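You operate a simulated robot arm through the tools that you are given. There is no shell and no other tool. Be economical: measure what you need, move in short steps, check, and stop when the job is done.

Carry out the task below with a simulated robot arm. There is one attempt and no reset: what you move stays moved.

TASK
Clamp the disc and torque the blue and yellow bolts to 6 Nm, blue first.
Fine: one click each; the red driver goes back into its holder and the clamp stays shut.

It is judged by the outcome, as a careful person would: the job done as asked, and still so three seconds after it is handed in. It fails if anything else is knocked over, pushed out of place, dropped, spilled or broken.

THE ROBOT
A 7-joint arm with a two-finger parallel gripper, fixed in place. Base frame: the origin is at the foot of the arm, x ahead of it, y to its left, z up; the work surface is at about z = 0.005. Lengths are in m, angles in degrees, forces in N, time in s.
With the tool pointing down near the work surface it reaches from about 0.24 to 0.62 m from the base axis. Its first joint turns from -66.0 to 66.0 degrees. Payload 2.6 kg.
Tool frame: the origin (TCP) lies between the finger pads and is the grasp point; the fingertips stand 0.03 m ahead of it; z points along the fingers, y is the line along which they close. The gripper opens to 0.094 m. The fingers are 0.028 m wide and 0.01 m thick; the gripper's body (0.05 by 0.096 m) begins 0.055 m behind the TCP.
Orientation is that of the tool frame in the base frame, as a unit quaternion [x, y, z, w]. With the fingers straight down and closing along the base's y, the tool's x points along the base's -x, its y along +y and its z along -z.

THE INTERFACE
- The arm moves only by the tool jog_arm. Its argument "plan" is a list of rows, each a list of 7 numbers: the finger opening in m, from 0 to 0.094, then the shift along the tool's x, y, z in m, then the turn, a rotation vector about the tool's x, y, z in degrees. In form: [[jaw, dx, dy, dz, wx, wy, wz], ...]. A call has 1 to 12 rows; each row shifts and turns the commanded pose from where the row before left it, along the tool's axes as they then stand. A row lasts 0.2 s, in which the tool goes at most 0.05 m and 8.6 degrees; a call with a longer step from one row to the next is refused whole, and so is a gripper value outside its range. A pose out of reach is approached as far as the arm can. The call stops where the force on the tool passes 70 N (or 10 N more than at its start, if that is more) or the arm is blocked; 0.2 s more then pass. The fingers move at their own pace (about 0.072 m/s each) and stop on an object; they squeeze with about 42 N. The grip force told is the motor's: it shows also when the fingers shut on nothing. Time passes only in rows, and 0.2 s behind the last, so rows that do not move let the fingers close. It gives the time, the measured TCP pose, the force on the tool (base axes), the opening and the grip force at its end, in the units of the frame above (readings bear some noise), and new pictures: "show" is both (left out), scene, wrist or none.
- Cameras (640 x 400 px; columns grow to the right, rows downward): "scene" is fixed at [0.0245, 0.4164, 0.5789]; the picture's right is [-0.85, -0.52, 0.00], its down [-0.26, 0.42, -0.87] and it looks along [0.46, -0.74, -0.50] (base axes); focal length 335 px, centre (320, 200). "wrist" rides on the gripper at [-0.037, 0, -0.058] in the tool frame; the picture's right is [0.00, -1.00, 0.00], its down [0.97, 0.00, -0.24] and it looks along [0.24, 0.00, 0.97] (tool axes); focal length 218 px, centre (320, 200).
- locate(camera, pixels): for up to 12 pixels [column, row] of the newest picture of that camera ("zoom" is the newest enlarged one), the place [x, y, z] in the base frame of the surface seen there, good to about 0.003 m, but the place of the scene camera against the robot may be out by one fixed shift of up to 0.012 m in any direction. No time passes.
- close_up(camera, box): a new picture of the part [left, top, right, bottom] of that camera's present view, enlarged. No time passes.
- sign_off(): hands the job in; it is judged then, once.

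Work in short steps. Measure before you move; look again where a grasp or a placing could have gone wrong, and mend it. You have 80 turns and 120 pictures in all, the two below and enlarged ones among them. Open the gripper and draw the arm clear of the work before you hand the job in, unless the task says otherwise; then end with one line.

The tools are called after "Request:" by a JSON object that holds its "fn" and its "kwargs". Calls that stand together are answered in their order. jog_arm: Moves the arm, as the interface text tells. Its arguments: {"type":"object","properties":{"plan":{"type":"array"},"show":{"type":"string","enum":["both","scene","wrist","none"]}},"required":["plan"]} The other tools are called the same way: locate (camera, pixels) gives the place of the surface under pixels of a picture; close_up (camera, box) takes an enlarged picture of a part of a camera's view; sign_off () hands the job in.

At the start:

```text
t: 0.0
tool_pos: [0.3293, -0.1305, 0.3849]
orientation: [0.001, 1.0, 0.001, 0.002]
wrist_force: [0.8, -0.5, 0.4]
grip_width: 0.094
grasp_force: 0.0
```

scene: 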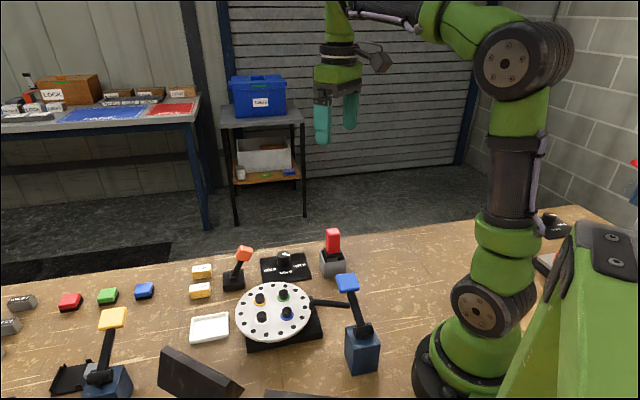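
wrist: 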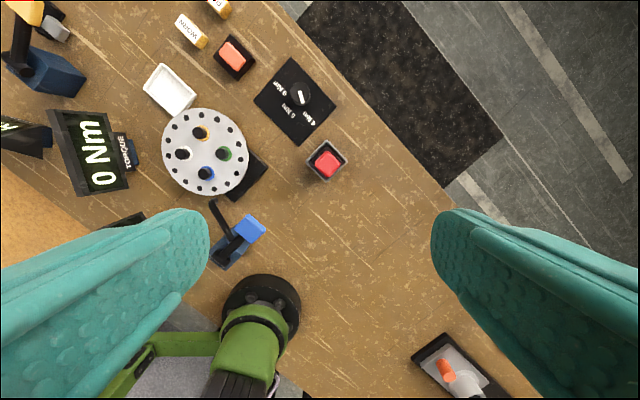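

I start by enlarging the work area in both cameras to identify the disc, clamp levers, driver and torque dial.

Request:
{"fn": "close_up", "kwargs": {"camera": "scene", "box": [180, 220, 400, 390]}}

Request:
{"fn": "close_up", "kwargs": {"camera": "wrist", "box": [40, 40, 360, 280]}}

Request:
{"fn": "close_up", "kwargs": {"camera": "scene", "box": [0, 220, 260, 400]}}

```text
2.35 times, centred on (290, 305) of scene
```

zoom: 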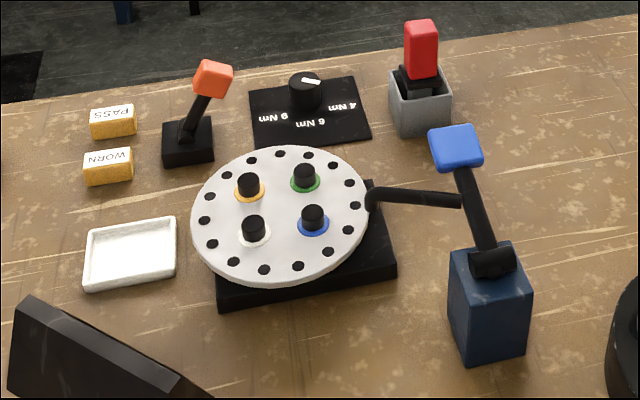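

```text
1.67 times, centred on (200, 160) of wrist
```

zoom: 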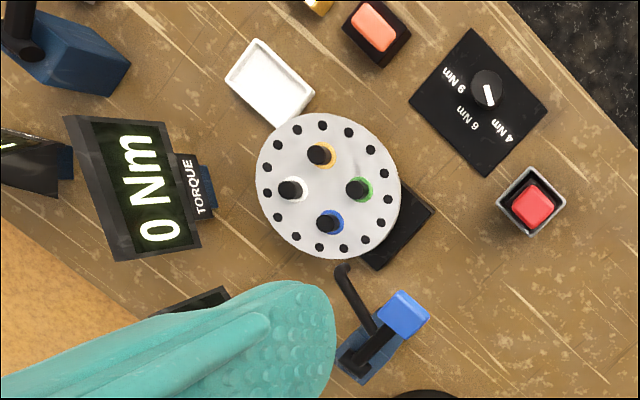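

```text
2.22 times, centred on (130, 310) of scene
```

zoom: 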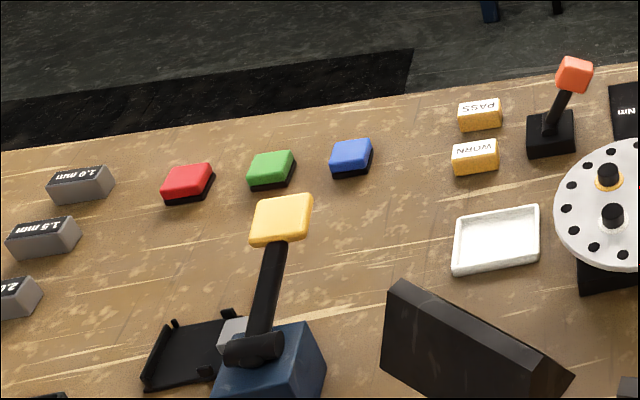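

Request:
{"fn": "locate", "kwargs": {"camera": "wrist", "pixels": [[206, 172], [224, 153], [200, 132], [182, 153], [301, 96], [327, 163], [248, 228], [228, 250], [215, 205], [232, 57], [253, 185], [205, 190]]}}

Request:
{"fn": "locate", "kwargs": {"camera": "scene", "pixels": [[333, 237], [332, 265], [348, 281], [357, 318], [361, 345], [315, 303], [345, 304], [287, 310], [259, 297], [283, 254], [244, 253], [234, 282]]}}

Request:
{"fn": "close_up", "kwargs": {"camera": "wrist", "box": [250, 50, 350, 190]}}

Request:
{"fn": "close_up", "kwargs": {"camera": "scene", "box": [300, 220, 390, 390]}}

```text
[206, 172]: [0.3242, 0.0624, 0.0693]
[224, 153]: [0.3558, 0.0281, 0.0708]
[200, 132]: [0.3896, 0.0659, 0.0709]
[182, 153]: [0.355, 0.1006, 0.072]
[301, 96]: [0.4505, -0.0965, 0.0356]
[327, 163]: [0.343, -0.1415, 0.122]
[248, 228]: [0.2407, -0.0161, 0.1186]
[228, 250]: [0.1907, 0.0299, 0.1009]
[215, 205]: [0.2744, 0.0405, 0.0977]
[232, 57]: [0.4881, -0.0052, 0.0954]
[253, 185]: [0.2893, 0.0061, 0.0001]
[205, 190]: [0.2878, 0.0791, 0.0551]
```

```text
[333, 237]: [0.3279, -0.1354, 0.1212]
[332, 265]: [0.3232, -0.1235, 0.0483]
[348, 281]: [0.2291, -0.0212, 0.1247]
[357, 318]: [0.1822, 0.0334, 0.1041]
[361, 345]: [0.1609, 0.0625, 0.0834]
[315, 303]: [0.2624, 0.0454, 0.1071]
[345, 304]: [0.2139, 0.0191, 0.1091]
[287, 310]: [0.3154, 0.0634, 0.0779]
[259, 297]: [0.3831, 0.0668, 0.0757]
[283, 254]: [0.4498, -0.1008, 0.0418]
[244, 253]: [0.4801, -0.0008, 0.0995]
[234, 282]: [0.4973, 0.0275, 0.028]
```

```text
2.86 times, centred on (300, 120) of wrist
```

zoom: 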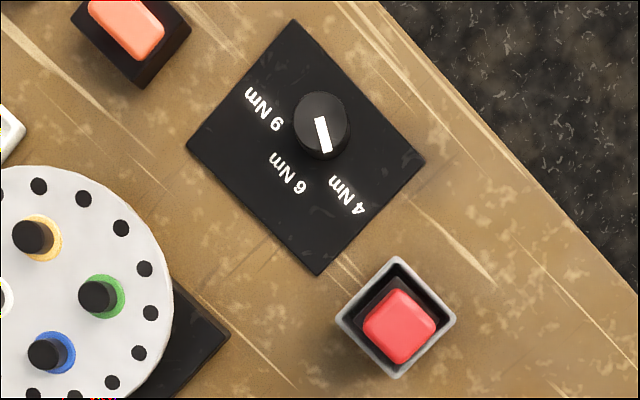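

```text
2.35 times, centred on (345, 305) of scene
```

zoom: 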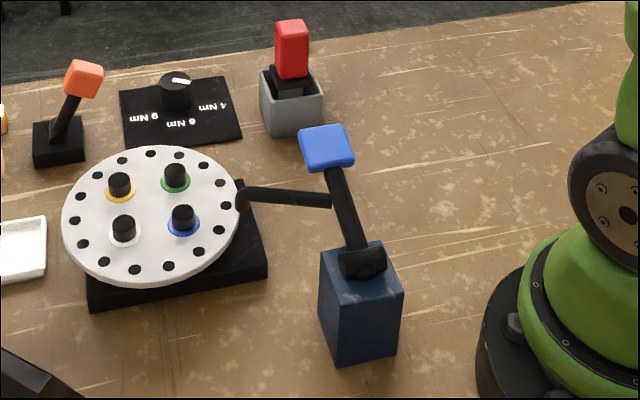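

The knob points at 4 Nm, the driver (red) stands in its grey holder, and the blue-handled clamp arm hovers by the disc rim. I move above the clamp to look from closer.

Request:
{"fn": "jog_arm", "kwargs": {"plan": [[0.094, 0.012, 0.035, 0.01, 0, 0, 0], [0.094, 0.012, 0.035, 0.01, 0, 0, 0], [0.094, 0.012, 0.035, 0.01, 0, 0, 0], [0.094, 0.012, 0.035, 0.01, 0, 0, 0], [0.094, 0, 0, 0, 0, 0, 0]], "show": "both"}}

```text
t: 1.2
tool_pos: [0.281, 0.0085, 0.3425]
orientation: [0.002, 1.0, 0.001, 0.001]
wrist_force: [-0.9, 0.2, -0.3]
grip_width: 0.0937
grasp_force: 0.1
```

scene: 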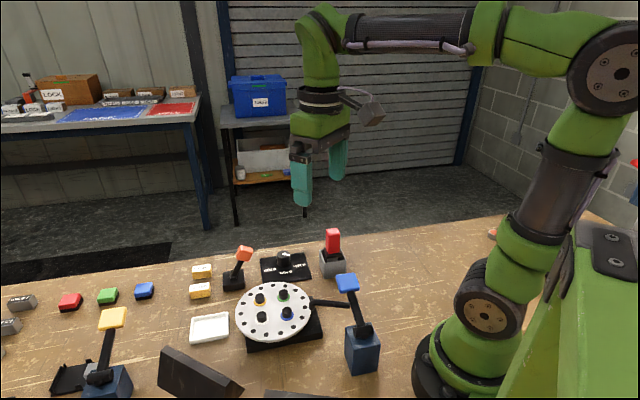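
wrist: 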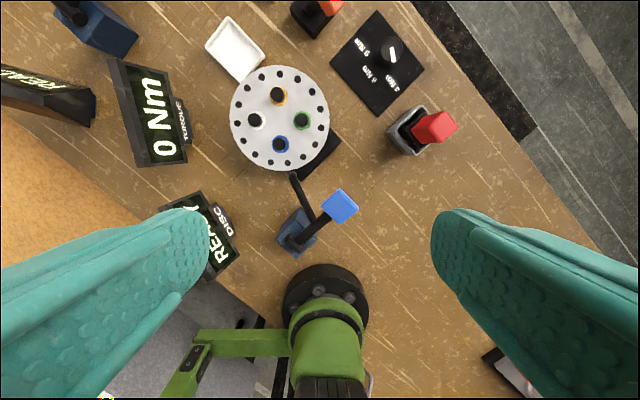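

Request:
{"fn": "close_up", "kwargs": {"camera": "wrist", "box": [170, 60, 370, 280]}}

Request:
{"fn": "close_up", "kwargs": {"camera": "wrist", "box": [0, 0, 240, 260]}}

Request:
{"fn": "locate", "kwargs": {"camera": "wrist", "pixels": [[342, 206], [318, 221], [293, 243], [300, 200], [293, 178], [310, 240], [280, 252], [280, 144], [302, 121], [278, 97], [255, 121], [300, 236]]}}

```text
1.82 times, centred on (270, 170) of wrist
```

zoom: 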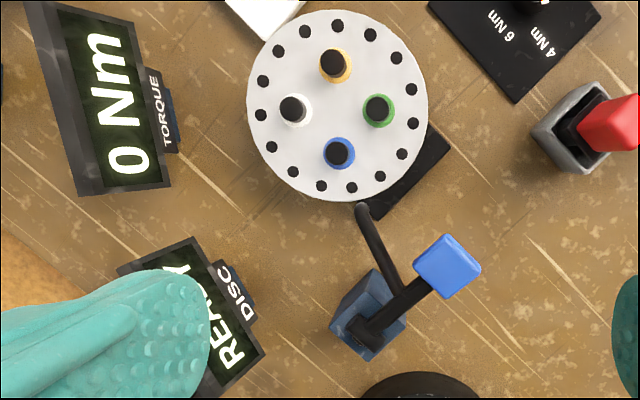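

```text
1.54 times, centred on (120, 130) of wrist
```

zoom: 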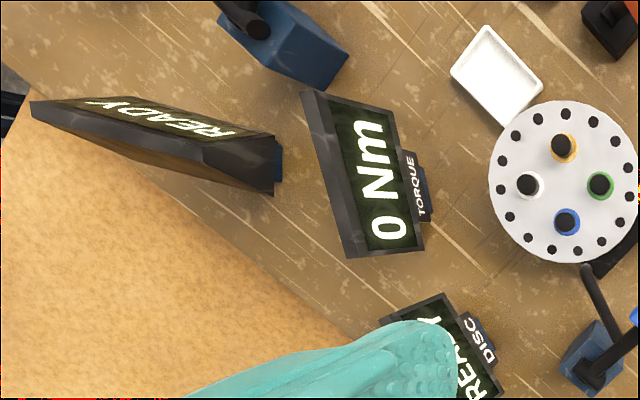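

```text
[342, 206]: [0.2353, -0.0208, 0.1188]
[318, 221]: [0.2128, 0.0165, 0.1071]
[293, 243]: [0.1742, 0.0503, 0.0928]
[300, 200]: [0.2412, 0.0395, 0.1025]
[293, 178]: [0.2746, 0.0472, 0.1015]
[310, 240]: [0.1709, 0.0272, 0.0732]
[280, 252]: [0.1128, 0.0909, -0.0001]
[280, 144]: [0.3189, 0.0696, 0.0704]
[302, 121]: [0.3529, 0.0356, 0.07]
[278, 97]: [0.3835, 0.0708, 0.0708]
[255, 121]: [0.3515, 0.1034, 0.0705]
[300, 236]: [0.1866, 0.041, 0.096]
```

Next I take an oblique look at the clamp to learn its hinge; I move to its right side and tilt the wrist camera toward it.

Request:
{"fn": "jog_arm", "kwargs": {"plan": [[0.094, 0, -0.0375, 0.025, 0, 0, 0], [0.094, 0, -0.0375, 0.025, 0, 0, 0], [0.094, 0, -0.0375, 0.025, 0, 0, 0], [0.094, 0, -0.0375, 0.025, 0, 0, 0], [0.094, 0, 0, 0, -8, 0, 0], [0.094, 0, 0, 0, -8, 0, 0], [0.094, 0, 0, 0, -8, 0, 0], [0.094, 0, 0, 0, -8, 0, 0], [0.094, 0, 0, 0, -8, 0, 0], [0.094, 0, 0, 0, -8, 0, 0]], "show": "wrist"}}

Request:
{"fn": "close_up", "kwargs": {"camera": "wrist", "box": [160, 40, 480, 240]}}

```text
t: 3.4
tool_pos: [0.2824, -0.1403, 0.2447]
orientation: [0.0, 0.912, 0.409, 0.001]
wrist_force: [0.3, 0.0, 0.4]
grip_width: 0.094
grasp_force: 0.1
```

wrist: 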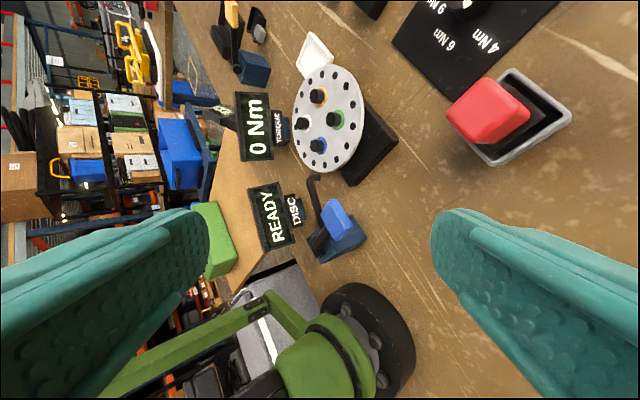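

```text
2.00 times, centred on (320, 140) of wrist
```

zoom: 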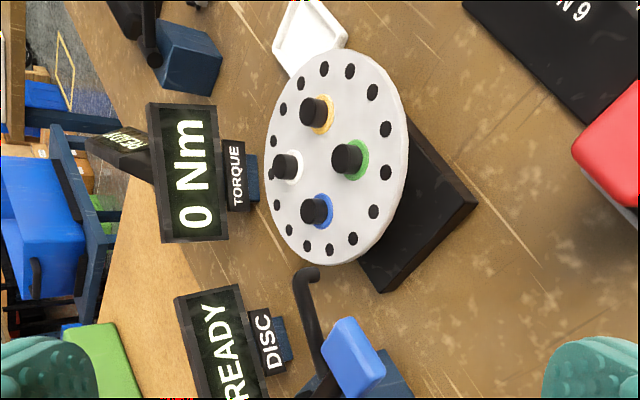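

Request:
{"fn": "jog_arm", "kwargs": {"plan": [[0.094, 0.01, 0, 0.04, 0, 0, 0], [0.094, 0.01, 0, 0.03, 0, 0, 0], [0.094, 0, 0, 0, 0, 0, 0]], "show": "wrist"}}

Request:
{"fn": "close_up", "kwargs": {"camera": "wrist", "box": [220, 100, 440, 280]}}

```text
t: 4.2
tool_pos: [0.2617, -0.0889, 0.1968]
orientation: [0.001, 0.913, 0.407, 0.002]
wrist_force: [0.4, 0.0, 0.3]
grip_width: 0.0937
grasp_force: 0.0
```

wrist: 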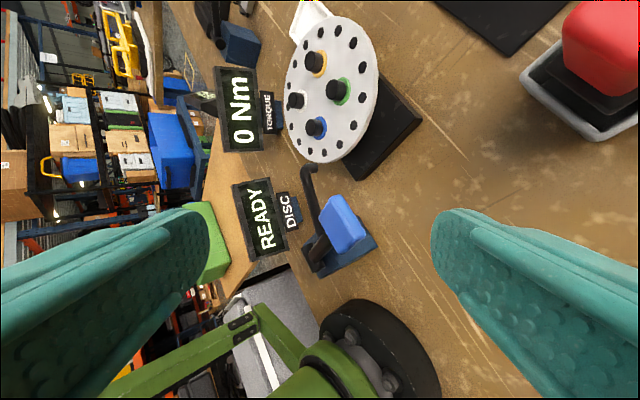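

```text
2.22 times, centred on (330, 190) of wrist
```

zoom: 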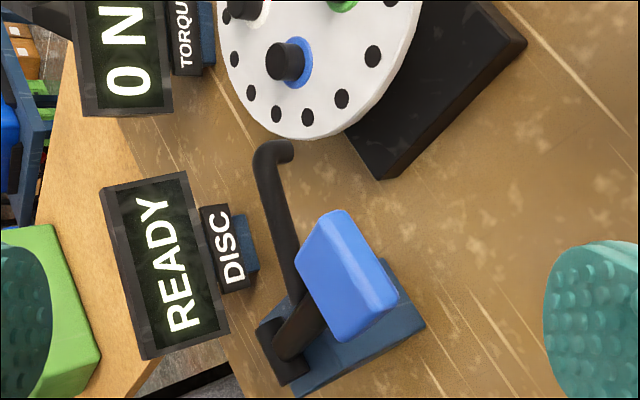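

Request:
{"fn": "locate", "kwargs": {"camera": "wrist", "pixels": [[328, 162], [305, 152], [342, 158], [317, 168], [309, 168], [305, 180], [318, 236], [335, 206], [350, 226], [366, 244], [310, 248], [318, 262]]}}

Request:
{"fn": "close_up", "kwargs": {"camera": "wrist", "box": [280, 140, 400, 280]}}

```text
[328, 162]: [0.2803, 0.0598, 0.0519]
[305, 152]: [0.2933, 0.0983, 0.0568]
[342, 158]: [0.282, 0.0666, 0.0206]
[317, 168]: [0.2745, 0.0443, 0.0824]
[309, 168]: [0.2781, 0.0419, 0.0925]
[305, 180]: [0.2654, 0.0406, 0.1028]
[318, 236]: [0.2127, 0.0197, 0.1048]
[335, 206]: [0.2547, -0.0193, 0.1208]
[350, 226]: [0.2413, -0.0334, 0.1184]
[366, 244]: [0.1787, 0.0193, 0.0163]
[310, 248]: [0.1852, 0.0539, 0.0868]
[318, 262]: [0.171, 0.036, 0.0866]
```

```text
2.86 times, centred on (340, 210) of wrist
```

zoom: 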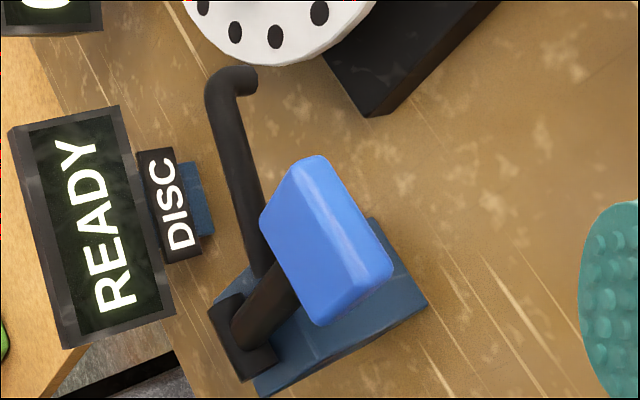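

The lever turns about the barrel on the block; pressing the blue head down should bring the hook onto the disc rim. I straighten the tool, close the fingers and come above the head at about (0.237, -0.021, 0.12).

Request:
{"fn": "jog_arm", "kwargs": {"plan": [[0.0, 0, 0, 0, 8, 0, 0], [0.0, 0, 0, 0, 8, 0, 0], [0.0, 0, 0, 0, 8, 0, 0], [0.0, 0, 0, 0, 8, 0, 0], [0.0, 0, 0, 0, 8, 0, 0], [0.0, 0, 0, 0, 8, 0, 0], [0.0, 0.011, 0.034, 0.003, 0, 0, 0], [0.0, 0.01, 0.034, 0.003, 0, 0, 0], [0, 0, 0, 0, 0, 0, 0]], "show": "both"}}

```text
t: 6.2
tool_pos: [0.241, -0.0208, 0.1901]
orientation: [0.001, 1.0, 0.0, 0.0]
wrist_force: [-1.0, 0.2, 0.3]
grip_width: 0.0
grasp_force: 32.8
```

scene: 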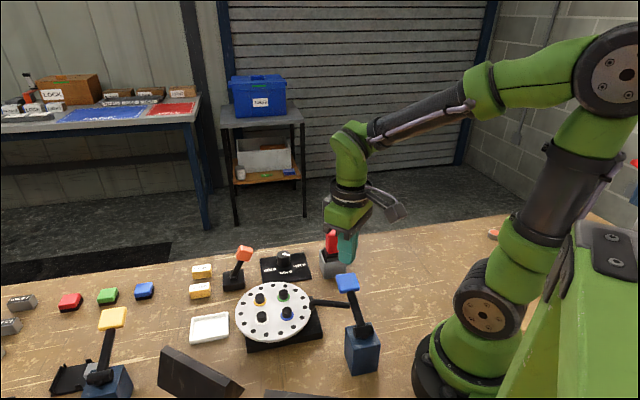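
wrist: 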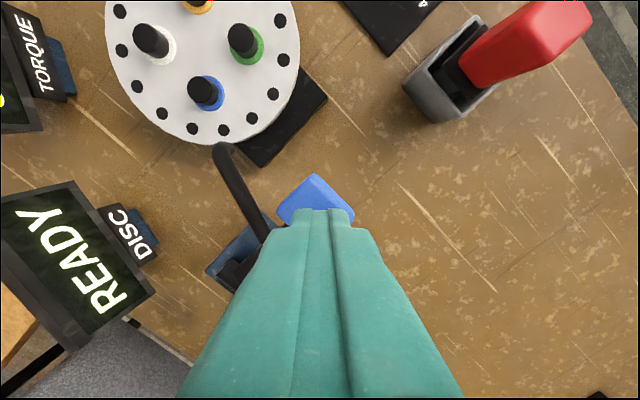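

Fingertips are above the blue head. I lower in small steps and watch the force.

Request:
{"fn": "jog_arm", "kwargs": {"plan": [[0, 0, 0, 0.025, 0, 0, 0], [0, 0, 0, 0.01, 0, 0, 0], [0, 0, 0, 0.008, 0, 0, 0], [0, 0, 0, 0.008, 0, 0, 0], [0, 0, 0, 0.008, 0, 0, 0]], "show": "both"}}

```text
t: 7.4
tool_pos: [0.2395, -0.0206, 0.1329]
orientation: [0.001, 1.0, 0.0, 0.001]
wrist_force: [0.4, -0.9, 0.0]
grip_width: 0.0
grasp_force: 32.8
```

scene: 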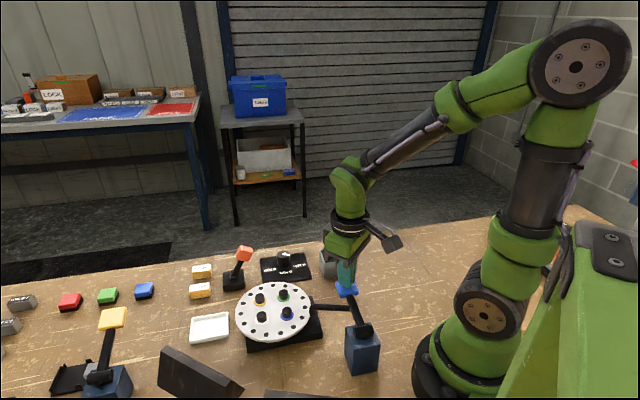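
wrist: 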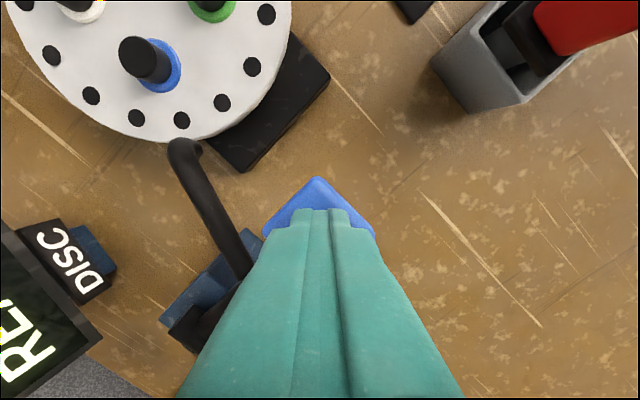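

The lever follows easily and the hook is coming down beside the rim; I continue.

Request:
{"fn": "jog_arm", "kwargs": {"plan": [[0, 0, 0, 0.007, 0, 0, 0], [0, 0, 0, 0.007, 0, 0, 0], [0, 0, 0, 0.007, 0, 0, 0], [0, 0, 0, 0, 0, 0, 0]], "show": "both"}}

Request:
{"fn": "close_up", "kwargs": {"camera": "scene", "box": [270, 250, 400, 390]}}

```text
t: 8.4
tool_pos: [0.2392, -0.02, 0.1109]
orientation: [0.001, 1.0, 0.001, 0.002]
wrist_force: [0.4, 0.7, -0.2]
grip_width: 0.0
grasp_force: 32.9
```

scene: 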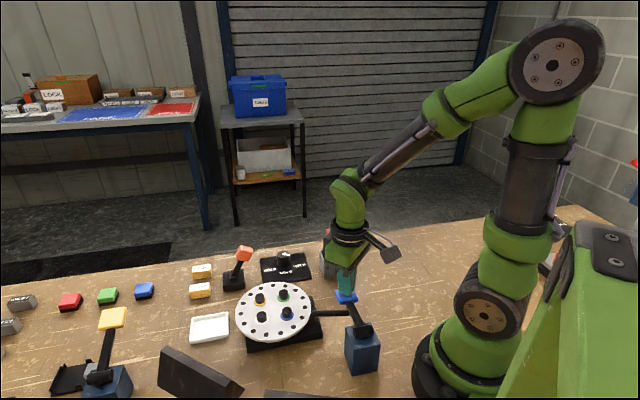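
wrist: 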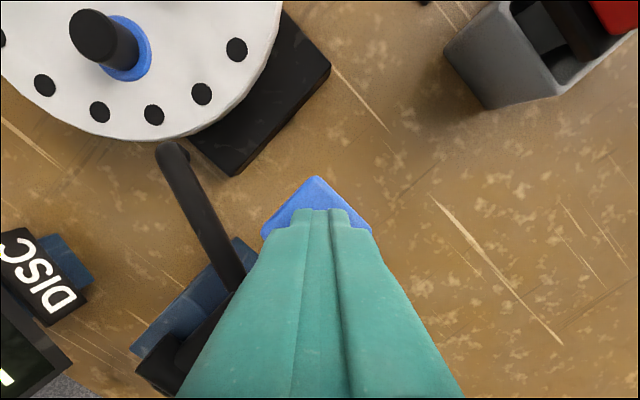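

```text
2.86 times, centred on (335, 320) of scene
```

zoom: 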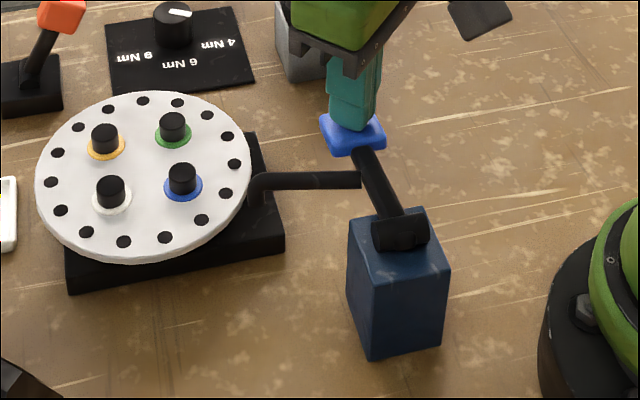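

Request:
{"fn": "jog_arm", "kwargs": {"plan": [[0, 0, 0, 0.006, 0, 0, 0], [0, 0, 0, 0.006, 0, 0, 0], [0, 0, 0, 0.006, 0, 0, 0], [0, 0, 0, 0, 0, 0, 0]], "show": "both"}}

Request:
{"fn": "close_up", "kwargs": {"camera": "scene", "box": [270, 250, 400, 390]}}

```text
t: 9.2
tool_pos: [0.2414, -0.0203, 0.102]
orientation: [0.004, 1.0, 0.001, 0.003]
wrist_force: [-42.7, -10.0, 182.4]
grip_width: 0.0
grasp_force: 32.7
stopped in row 3: the force on the tool passed its limit (the readings are from after the stop); the commanded pose is now the measured one
```

scene: 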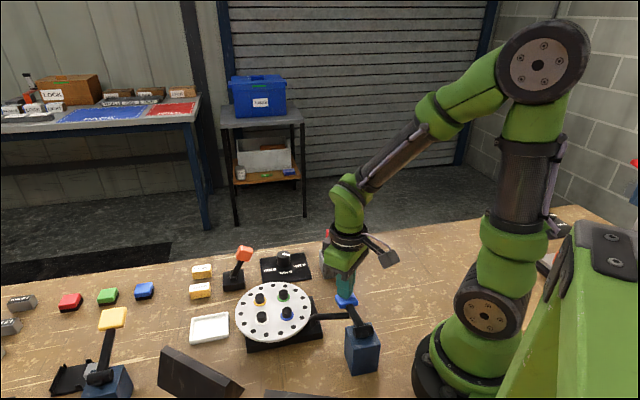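
wrist: 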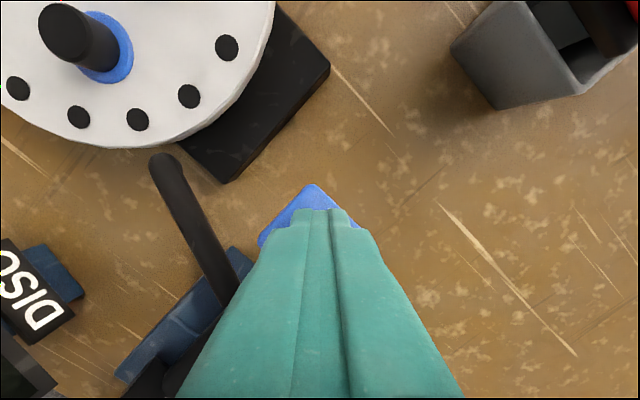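

```text
2.86 times, centred on (335, 320) of scene
```

zoom: 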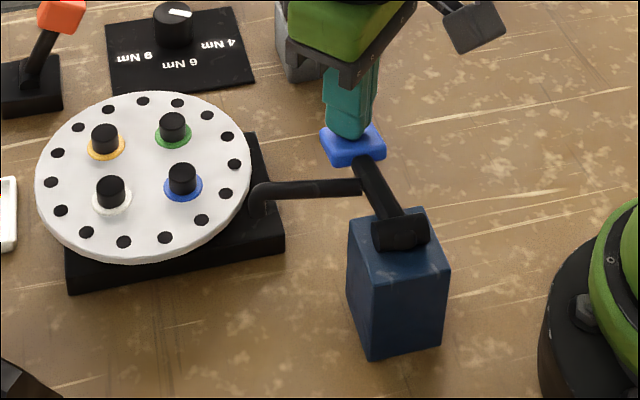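

The lever met its end stop (182 N peak). I rise and check whether it stays down and what the DISC display reads.

Request:
{"fn": "jog_arm", "kwargs": {"plan": [[0, 0, 0, -0.03, 0, 0, 0], [0, 0, 0, -0.04, 0, 0, 0], [0, 0, -0.03, -0.04, 0, 0, 0], [0.094, 0, -0.03, -0.04, 0, 0, 0], [0.094, 0, 0, -0.04, 0, 0, 0], [0.094, -0.03, 0, -0.03, 0, 0, 0], [0.094, 0, 0, 0, 0, 0, 0]], "show": "both"}}

Request:
{"fn": "close_up", "kwargs": {"camera": "wrist", "box": [130, 50, 450, 250]}}

Request:
{"fn": "close_up", "kwargs": {"camera": "scene", "box": [270, 250, 400, 390]}}

```text
t: 10.8
tool_pos: [0.2692, -0.0788, 0.3192]
orientation: [0.003, 1.0, 0.001, -0.001]
wrist_force: [0.1, -0.5, 0.5]
grip_width: 0.0941
grasp_force: 0.0
```

scene: 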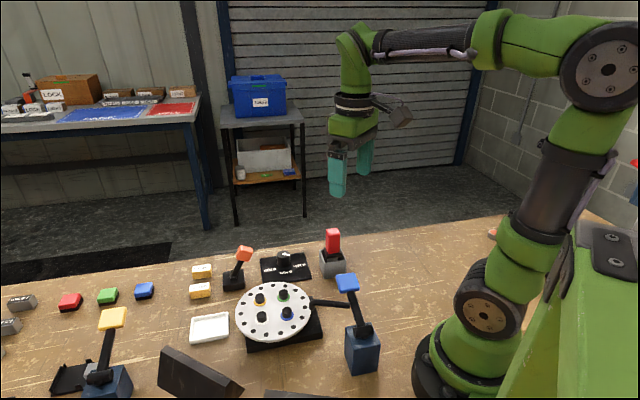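
wrist: 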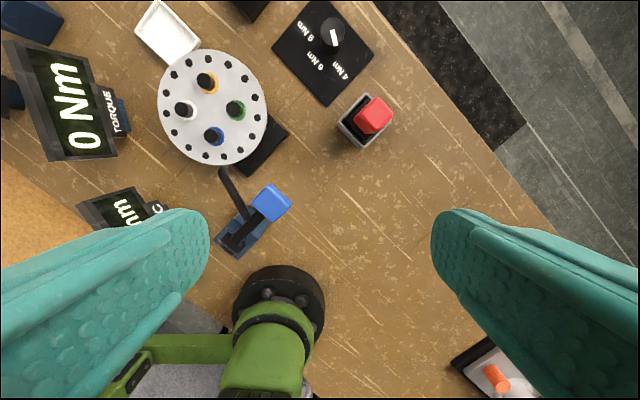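

```text
2.00 times, centred on (290, 150) of wrist
```

zoom: 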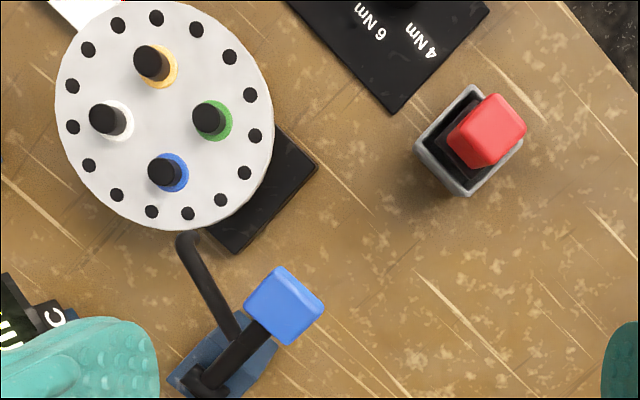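

```text
2.86 times, centred on (335, 320) of scene
```

zoom: 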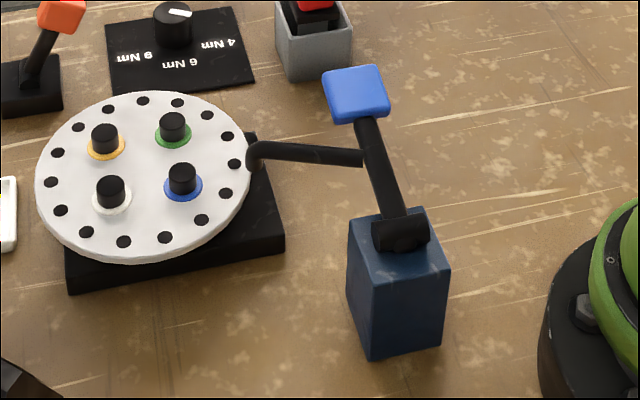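

The blue lever sprang back and the display now shows a "mm" reading: it is a measuring gauge, not the clamp. The orange lever behind the disc is the likely clamp; I go and look at it.

Request:
{"fn": "jog_arm", "kwargs": {"plan": [[0.094, -0.04, 0.02, 0, 0, 0, 0], [0.094, -0.04, 0.02, 0, 0, 0, 0], [0.094, -0.04, 0.02, 0.02, 0, 0, 0], [0.094, -0.03, 0.02, 0.02, 0, 0, 0], [0.094, 0, 0, 0, 0, 0, 0]], "show": "wrist"}}

Request:
{"fn": "close_up", "kwargs": {"camera": "wrist", "box": [160, 40, 480, 240]}}

Request:
{"fn": "close_up", "kwargs": {"camera": "scene", "box": [180, 230, 320, 350]}}

```text
t: 11.9
tool_pos: [0.4204, -0.0043, 0.2817]
orientation: [0.003, 1.0, 0.001, 0.0]
wrist_force: [1.0, -0.7, 0.1]
grip_width: 0.094
grasp_force: 0.1
```

wrist: 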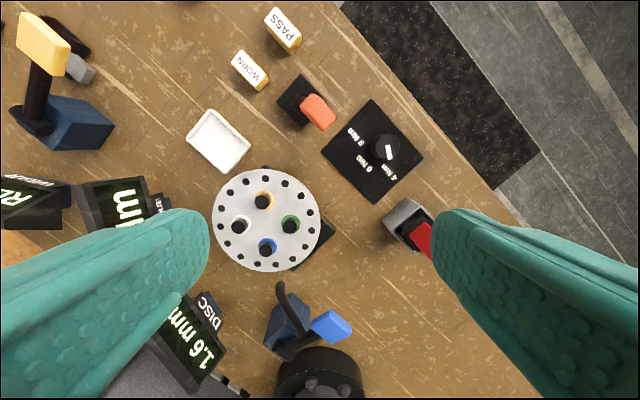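

```text
2.00 times, centred on (320, 140) of wrist
```

zoom: 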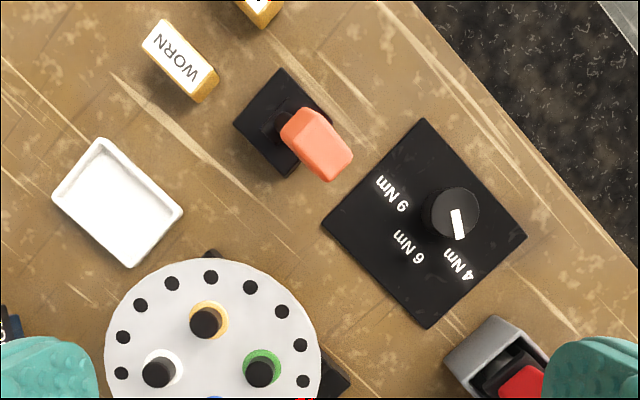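

```text
3.33 times, centred on (250, 290) of scene
```

zoom: 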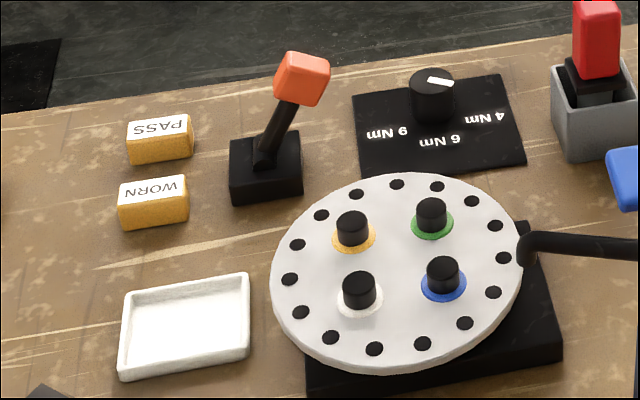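

Request:
{"fn": "locate", "kwargs": {"camera": "zoom", "pixels": [[435, 80], [290, 80], [265, 140]]}}

Request:
{"fn": "locate", "kwargs": {"camera": "wrist", "pixels": [[318, 109], [327, 123], [305, 94], [299, 103], [302, 78], [278, 100], [305, 127], [384, 147], [330, 152], [371, 98], [422, 157], [372, 203]]}}

Request:
{"fn": "locate", "kwargs": {"camera": "wrist", "pixels": [[389, 151], [364, 138], [364, 163], [390, 175], [423, 238], [411, 205], [393, 222], [422, 252], [266, 249], [291, 225], [263, 201], [263, 217]]}}

Request:
{"fn": "close_up", "kwargs": {"camera": "wrist", "box": [270, 60, 350, 140]}}

```text
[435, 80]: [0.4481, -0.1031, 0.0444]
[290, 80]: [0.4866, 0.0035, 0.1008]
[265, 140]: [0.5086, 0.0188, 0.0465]
```

```text
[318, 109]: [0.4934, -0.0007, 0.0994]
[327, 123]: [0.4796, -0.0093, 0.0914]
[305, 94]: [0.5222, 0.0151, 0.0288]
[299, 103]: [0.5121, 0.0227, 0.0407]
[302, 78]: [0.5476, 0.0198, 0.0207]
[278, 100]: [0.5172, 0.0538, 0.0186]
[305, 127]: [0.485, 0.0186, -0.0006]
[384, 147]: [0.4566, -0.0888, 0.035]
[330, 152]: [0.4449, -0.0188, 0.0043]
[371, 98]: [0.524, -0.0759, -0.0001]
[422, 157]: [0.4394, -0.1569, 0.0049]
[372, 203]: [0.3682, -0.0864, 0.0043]
```

```text
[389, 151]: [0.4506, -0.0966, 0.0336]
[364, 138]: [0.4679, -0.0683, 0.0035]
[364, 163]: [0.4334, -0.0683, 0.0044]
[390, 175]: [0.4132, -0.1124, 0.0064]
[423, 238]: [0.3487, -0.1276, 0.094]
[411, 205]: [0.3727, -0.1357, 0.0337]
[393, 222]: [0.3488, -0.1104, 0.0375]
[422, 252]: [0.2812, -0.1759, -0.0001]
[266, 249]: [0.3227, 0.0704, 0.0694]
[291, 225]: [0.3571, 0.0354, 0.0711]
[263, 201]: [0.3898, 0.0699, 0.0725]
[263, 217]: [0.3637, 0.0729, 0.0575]
```

```text
5.00 times, centred on (310, 100) of wrist
```

zoom: 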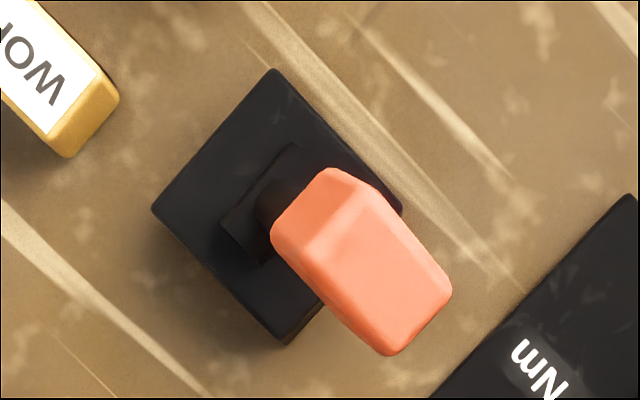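

Gauge reads 1.6 mm (harmless). The orange lever head is at about (0.49, -0.003, 0.097), its pivot at (0.515, 0.02), leaning toward (-x,-y). I'll come in on its leaning side with closed fingers, turned 45°, to throw it over to (+x,+y).

Request:
{"fn": "jog_arm", "kwargs": {"plan": [[0, -0.0175, -0.017, 0.04, 0, 0, 7.5], [0, 0, 0, 0, 0, 0, 7.5], [0, 0, 0, 0, 0, 0, 7.5], [0, 0, 0, 0, 0, 0, 7.5], [0, 0, 0, 0, 0, 0, 7.5], [0, 0, 0, 0, 0, 0, 7.5], [0, 0, -0.024, 0.03, 0, 0, 0], [0, 0, 0, 0, 0, 0, 0]], "show": "wrist"}}

```text
t: 13.8
tool_pos: [0.4233, -0.0369, 0.2089]
orientation: [0.386, 0.923, 0.001, -0.002]
wrist_force: [-0.5, 0.7, 0.7]
grip_width: 0.0
grasp_force: 33.1
```

wrist: 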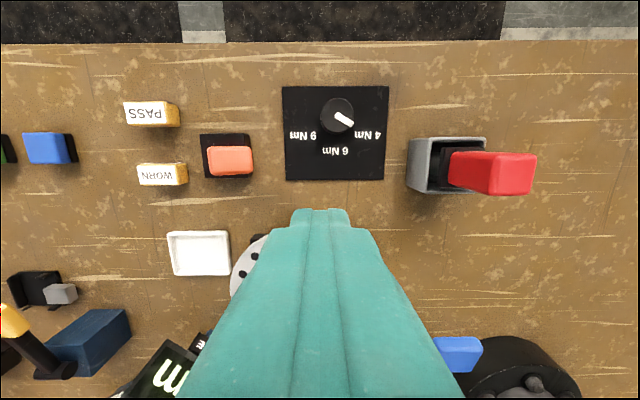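

Request:
{"fn": "jog_arm", "kwargs": {"plan": [[0, -0.024, 0.025, 0.02, 0, 0, 0], [0, 0, 0, 0.042, 0, 0, 0], [0, 0, 0, 0.042, 0, 0, 0], [0, 0, 0, 0, 0, 0, 0]], "show": "both"}}

Request:
{"fn": "close_up", "kwargs": {"camera": "scene", "box": [180, 220, 320, 320]}}

```text
t: 14.8
tool_pos: [0.4583, -0.0319, 0.105]
orientation: [0.386, 0.923, 0.001, -0.001]
wrist_force: [-0.6, 0.1, 0.4]
grip_width: 0.0001
grasp_force: 33.0
```

scene: 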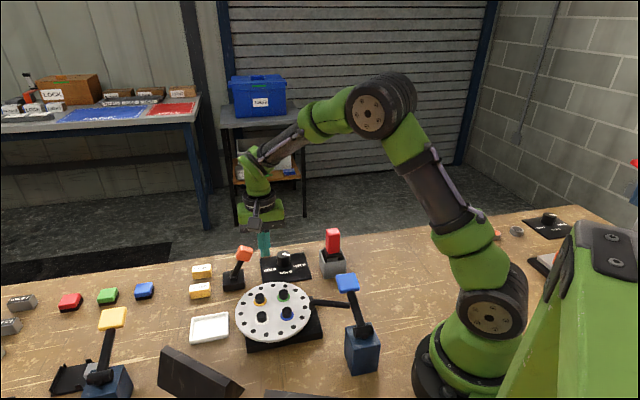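
wrist: 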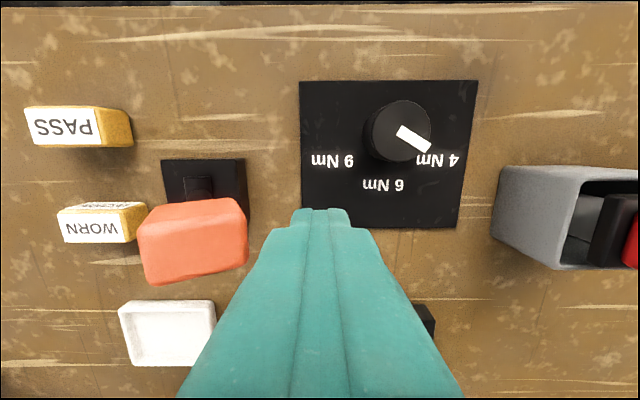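

```text
4.00 times, centred on (250, 270) of scene
```

zoom: 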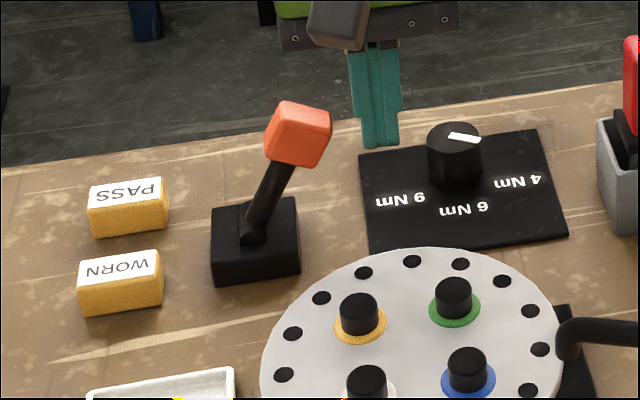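

Request:
{"fn": "locate", "kwargs": {"camera": "wrist", "pixels": [[190, 218], [195, 262], [240, 225], [150, 230], [200, 185], [245, 165]]}}

```text
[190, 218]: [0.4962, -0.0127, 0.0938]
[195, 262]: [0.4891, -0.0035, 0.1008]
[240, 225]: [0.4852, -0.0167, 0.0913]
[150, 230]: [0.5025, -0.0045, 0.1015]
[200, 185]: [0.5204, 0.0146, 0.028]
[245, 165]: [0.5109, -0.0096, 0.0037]
```

The head is aligned straight along tool +y about 0.045 m ahead. I push in steps.

Request:
{"fn": "jog_arm", "kwargs": {"plan": [[0, 0, 0.015, 0, 0, 0, 0], [0, 0, 0.01, 0, 0, 0, 0], [0, 0, 0.01, 0, 0, 0, 0], [0, 0, 0.01, 0, 0, 0, 0], [0, 0, 0.01, 0, 0, 0, 0], [0, 0, 0, 0, 0, 0, 0]], "show": "both"}}

Request:
{"fn": "close_up", "kwargs": {"camera": "scene", "box": [180, 220, 320, 320]}}

```text
t: 16.1
tool_pos: [0.4951, 0.0071, 0.1082]
orientation: [0.386, 0.923, 0.003, 0.002]
wrist_force: [-12.0, 2.1, 30.7]
grip_width: 0.0
grasp_force: 32.9
```

scene: 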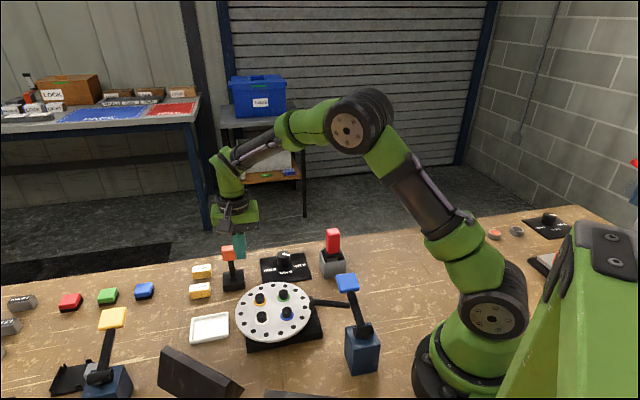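
wrist: 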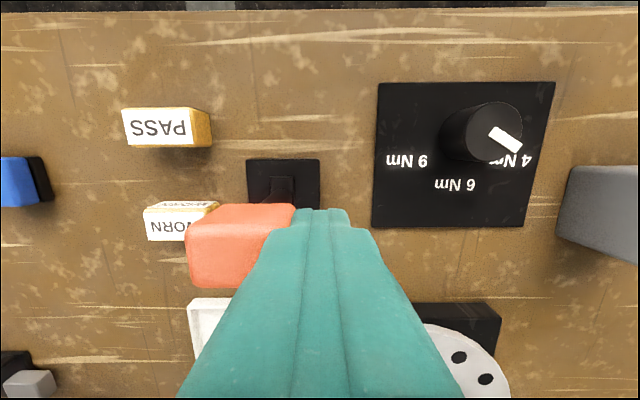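

```text
4.00 times, centred on (250, 270) of scene
```

zoom: 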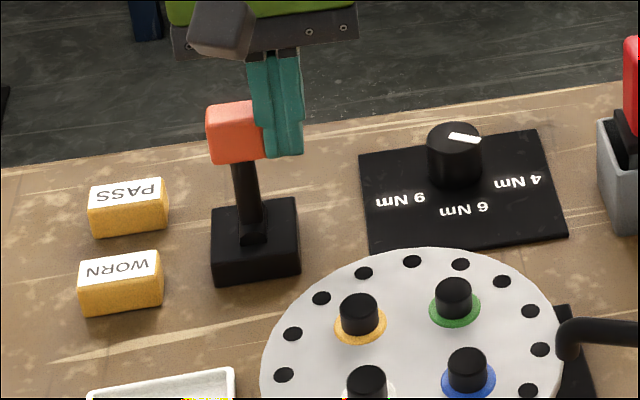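

Lever is past upright; continue pushing.

Request:
{"fn": "jog_arm", "kwargs": {"plan": [[0, 0, 0.01, 0, 0, 0, 0], [0, 0, 0.008, 0, 0, 0, 0], [0, 0, 0.006, 0, 0, 0, 0], [0, 0, 0, 0, 0, 0, 0]], "show": "scene"}}

Request:
{"fn": "close_up", "kwargs": {"camera": "scene", "box": [180, 220, 320, 320]}}

```text
t: 17.1
tool_pos: [0.5109, 0.021, 0.1029]
orientation: [0.385, 0.923, 0.002, -0.001]
wrist_force: [0.8, 0.9, 0.0]
grip_width: 0.0
grasp_force: 32.4
```

scene: 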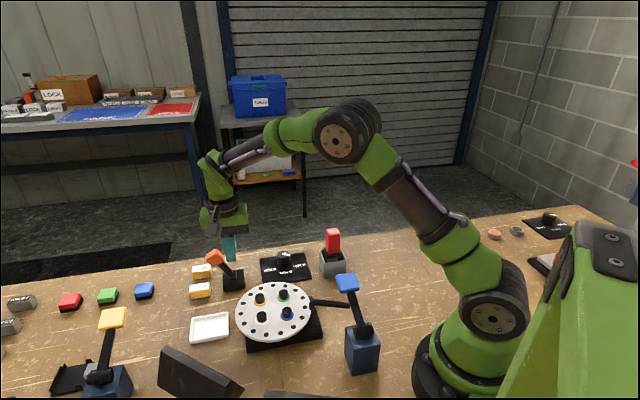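

```text
4.00 times, centred on (250, 270) of scene
```

zoom: 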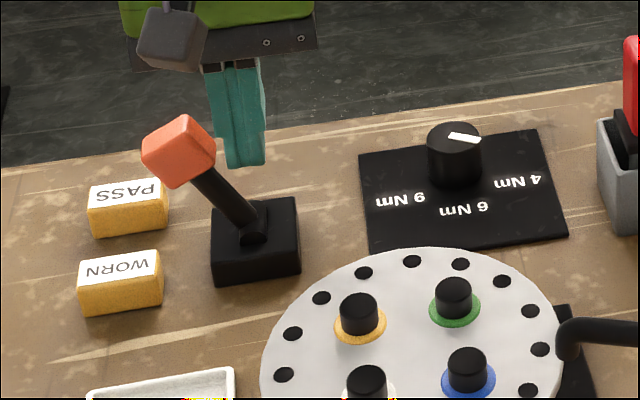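

The lever snapped over and holds. Now the knob: I rise, go above it at about (0.455, -0.093), and turn the tool back to 0° yaw so that I can turn it clockwise from there.

Request:
{"fn": "jog_arm", "kwargs": {"plan": [[0, 0, -0.01, -0.045, 0, 0, 0], [0, 0, -0.005, -0.04, 0, 0, 0], [0.06, -0.014, -0.035, 0, 0, 0, 0], [0.06, -0.0135, -0.035, 0, 0, 0, 0], [0.06, -0.0135, -0.035, 0, 0, 0, 0], [0.06, 0, 0, 0, 0, 0, 0]], "show": "both"}}

Request:
{"fn": "close_up", "kwargs": {"camera": "wrist", "box": [220, 80, 420, 260]}}

```text
t: 18.6
tool_pos: [0.4561, -0.0942, 0.1893]
orientation: [0.386, 0.923, 0.002, -0.001]
wrist_force: [0.2, 0.4, -0.8]
grip_width: 0.0598
grasp_force: 0.0
```

scene: 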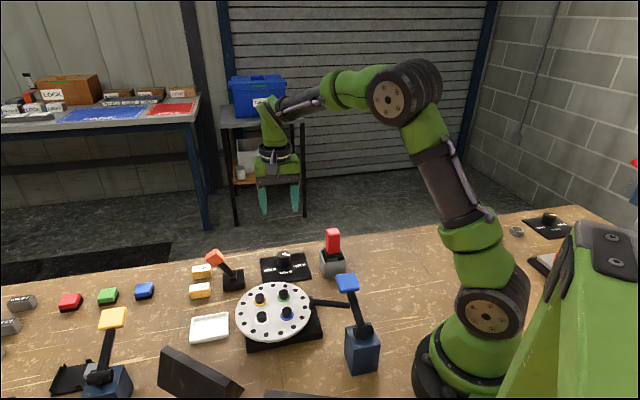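
wrist: 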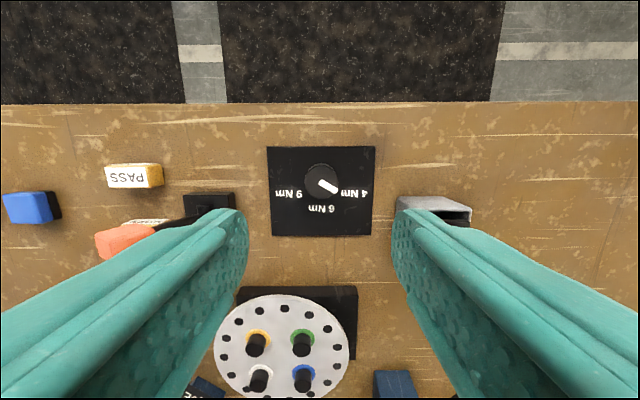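

```text
2.22 times, centred on (320, 170) of wrist
```

zoom: 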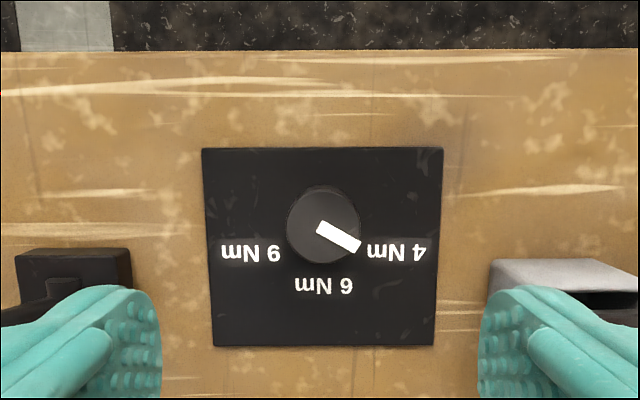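

Request:
{"fn": "locate", "kwargs": {"camera": "wrist", "pixels": [[320, 180], [306, 178], [336, 176], [320, 166], [320, 196]]}}

Request:
{"fn": "close_up", "kwargs": {"camera": "wrist", "box": [200, 280, 400, 400]}}

```text
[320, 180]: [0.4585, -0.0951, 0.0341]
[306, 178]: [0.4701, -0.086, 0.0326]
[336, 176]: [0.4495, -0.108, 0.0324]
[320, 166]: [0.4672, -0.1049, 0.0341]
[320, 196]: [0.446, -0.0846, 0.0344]
```

```text
3.20 times, centred on (300, 340) of wrist
```

zoom: 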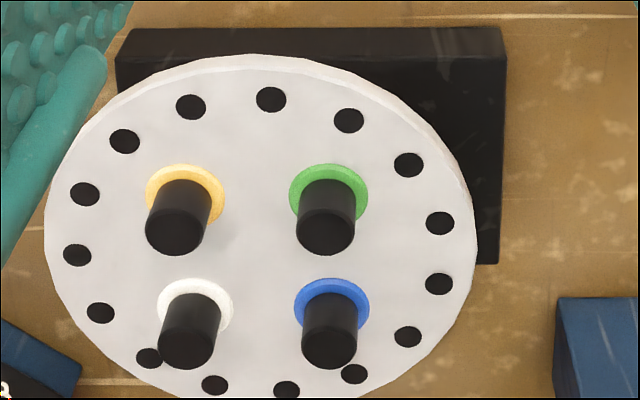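

The pointer sits ~32° below right at "4 Nm"; "6 Nm" is straight down, so 60° clockwise. Knob centre (0.458, -0.096), radius 0.015, top z 0.034. I turn to 0° yaw and descend around it.

Request:
{"fn": "jog_arm", "kwargs": {"plan": [[0.06, -0.0025, 0, 0, 0, 0, -7.5], [0.06, 0, 0, 0, 0, 0, -7.5], [0.06, 0, 0, 0, 0, 0, -7.5], [0.06, 0, 0, 0, 0, 0, -7.5], [0.06, 0, 0, 0, 0, 0, -7.5], [0.06, 0, 0, 0, 0, 0, -7.5], [0.06, 0, 0, 0.045, 0, 0, 0], [0.06, 0, 0, 0.045, 0, 0, 0], [0.06, 0, 0, 0.03, 0, 0, 0], [0.06, 0, 0, 0, 0, 0, 0]], "show": "both"}}

```text
t: 20.8
tool_pos: [0.4535, -0.0917, 0.0683]
orientation: [0.003, 1.0, 0.003, 0.0]
wrist_force: [0.0, 0.2, -0.1]
grip_width: 0.0601
grasp_force: 0.1
```

scene: 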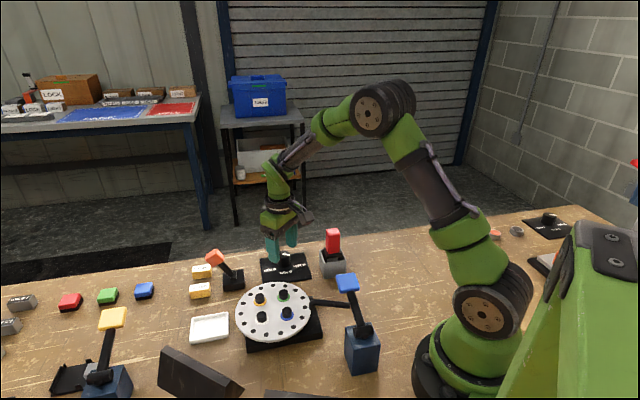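
wrist: 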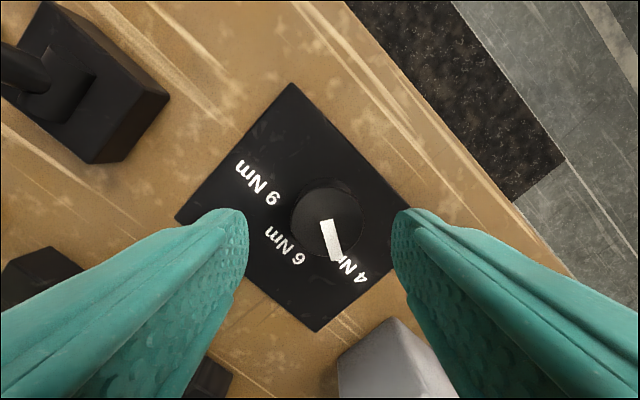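

Request:
{"fn": "locate", "kwargs": {"camera": "wrist", "pixels": [[327, 215], [293, 213], [361, 215], [327, 185], [327, 248]]}}

```text
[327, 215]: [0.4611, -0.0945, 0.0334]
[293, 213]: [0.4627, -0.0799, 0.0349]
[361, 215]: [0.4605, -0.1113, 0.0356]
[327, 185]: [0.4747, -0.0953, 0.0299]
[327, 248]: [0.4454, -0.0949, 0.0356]
```

Knob centre is (0.460, -0.0955); I correct by (+0.0065, -0.004), descend and close.

Request:
{"fn": "jog_arm", "kwargs": {"plan": [[0.06, -0.0065, -0.004, 0, 0, 0, 0], [0.06, 0, 0, 0.013, 0, 0, 0], [0.06, 0, 0, 0.012, 0, 0, 0], [0.02, 0, 0, 0, 0, 0, 0], [0.02, 0, 0, 0, 0, 0, 0], [0.02, 0, 0, 0, 0, 0, 0]], "show": "wrist"}}

```text
t: 22.1
tool_pos: [0.4621, -0.0962, 0.0437]
orientation: [0.002, 1.0, 0.002, 0.0]
wrist_force: [2.3, 9.5, -2.7]
grip_width: 0.0331
grasp_force: 44.7
```

wrist: 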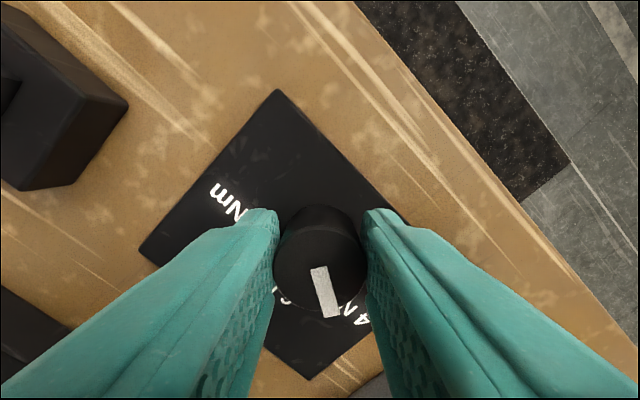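

Knob gripped (0.033 m, 45 N). I turn 60° clockwise (positive about tool z).

Request:
{"fn": "jog_arm", "kwargs": {"plan": [[0.02, 0, 0, 0, 0, 0, 7.5], [0.02, 0, 0, 0, 0, 0, 7.5], [0.02, 0, 0, 0, 0, 0, 7.5], [0.02, 0, 0, 0, 0, 0, 7.5], [0.02, 0, 0, 0, 0, 0, 7.5], [0.02, 0, 0, 0, 0, 0, 7.5], [0.02, 0, 0, 0, 0, 0, 7.5], [0.02, 0, 0, 0, 0, 0, 7.5], [0.02, 0, 0, 0, 0, 0, 0]], "show": "wrist"}}

```text
t: 24.1
tool_pos: [0.4616, -0.1018, 0.044]
orientation: [0.506, 0.863, -0.004, -0.003]
wrist_force: [-33.8, -20.9, 10.2]
grip_width: 0.0321
grasp_force: 45.2
```

wrist: 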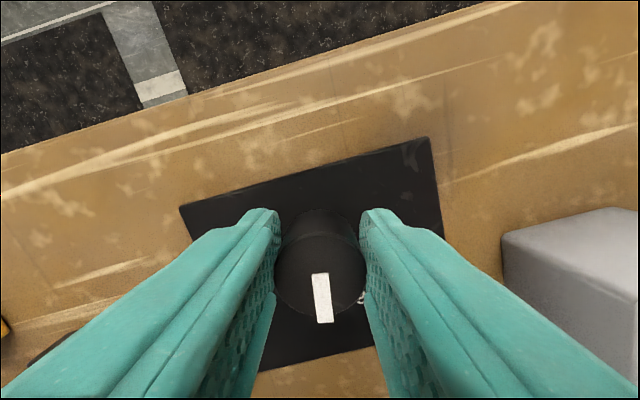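

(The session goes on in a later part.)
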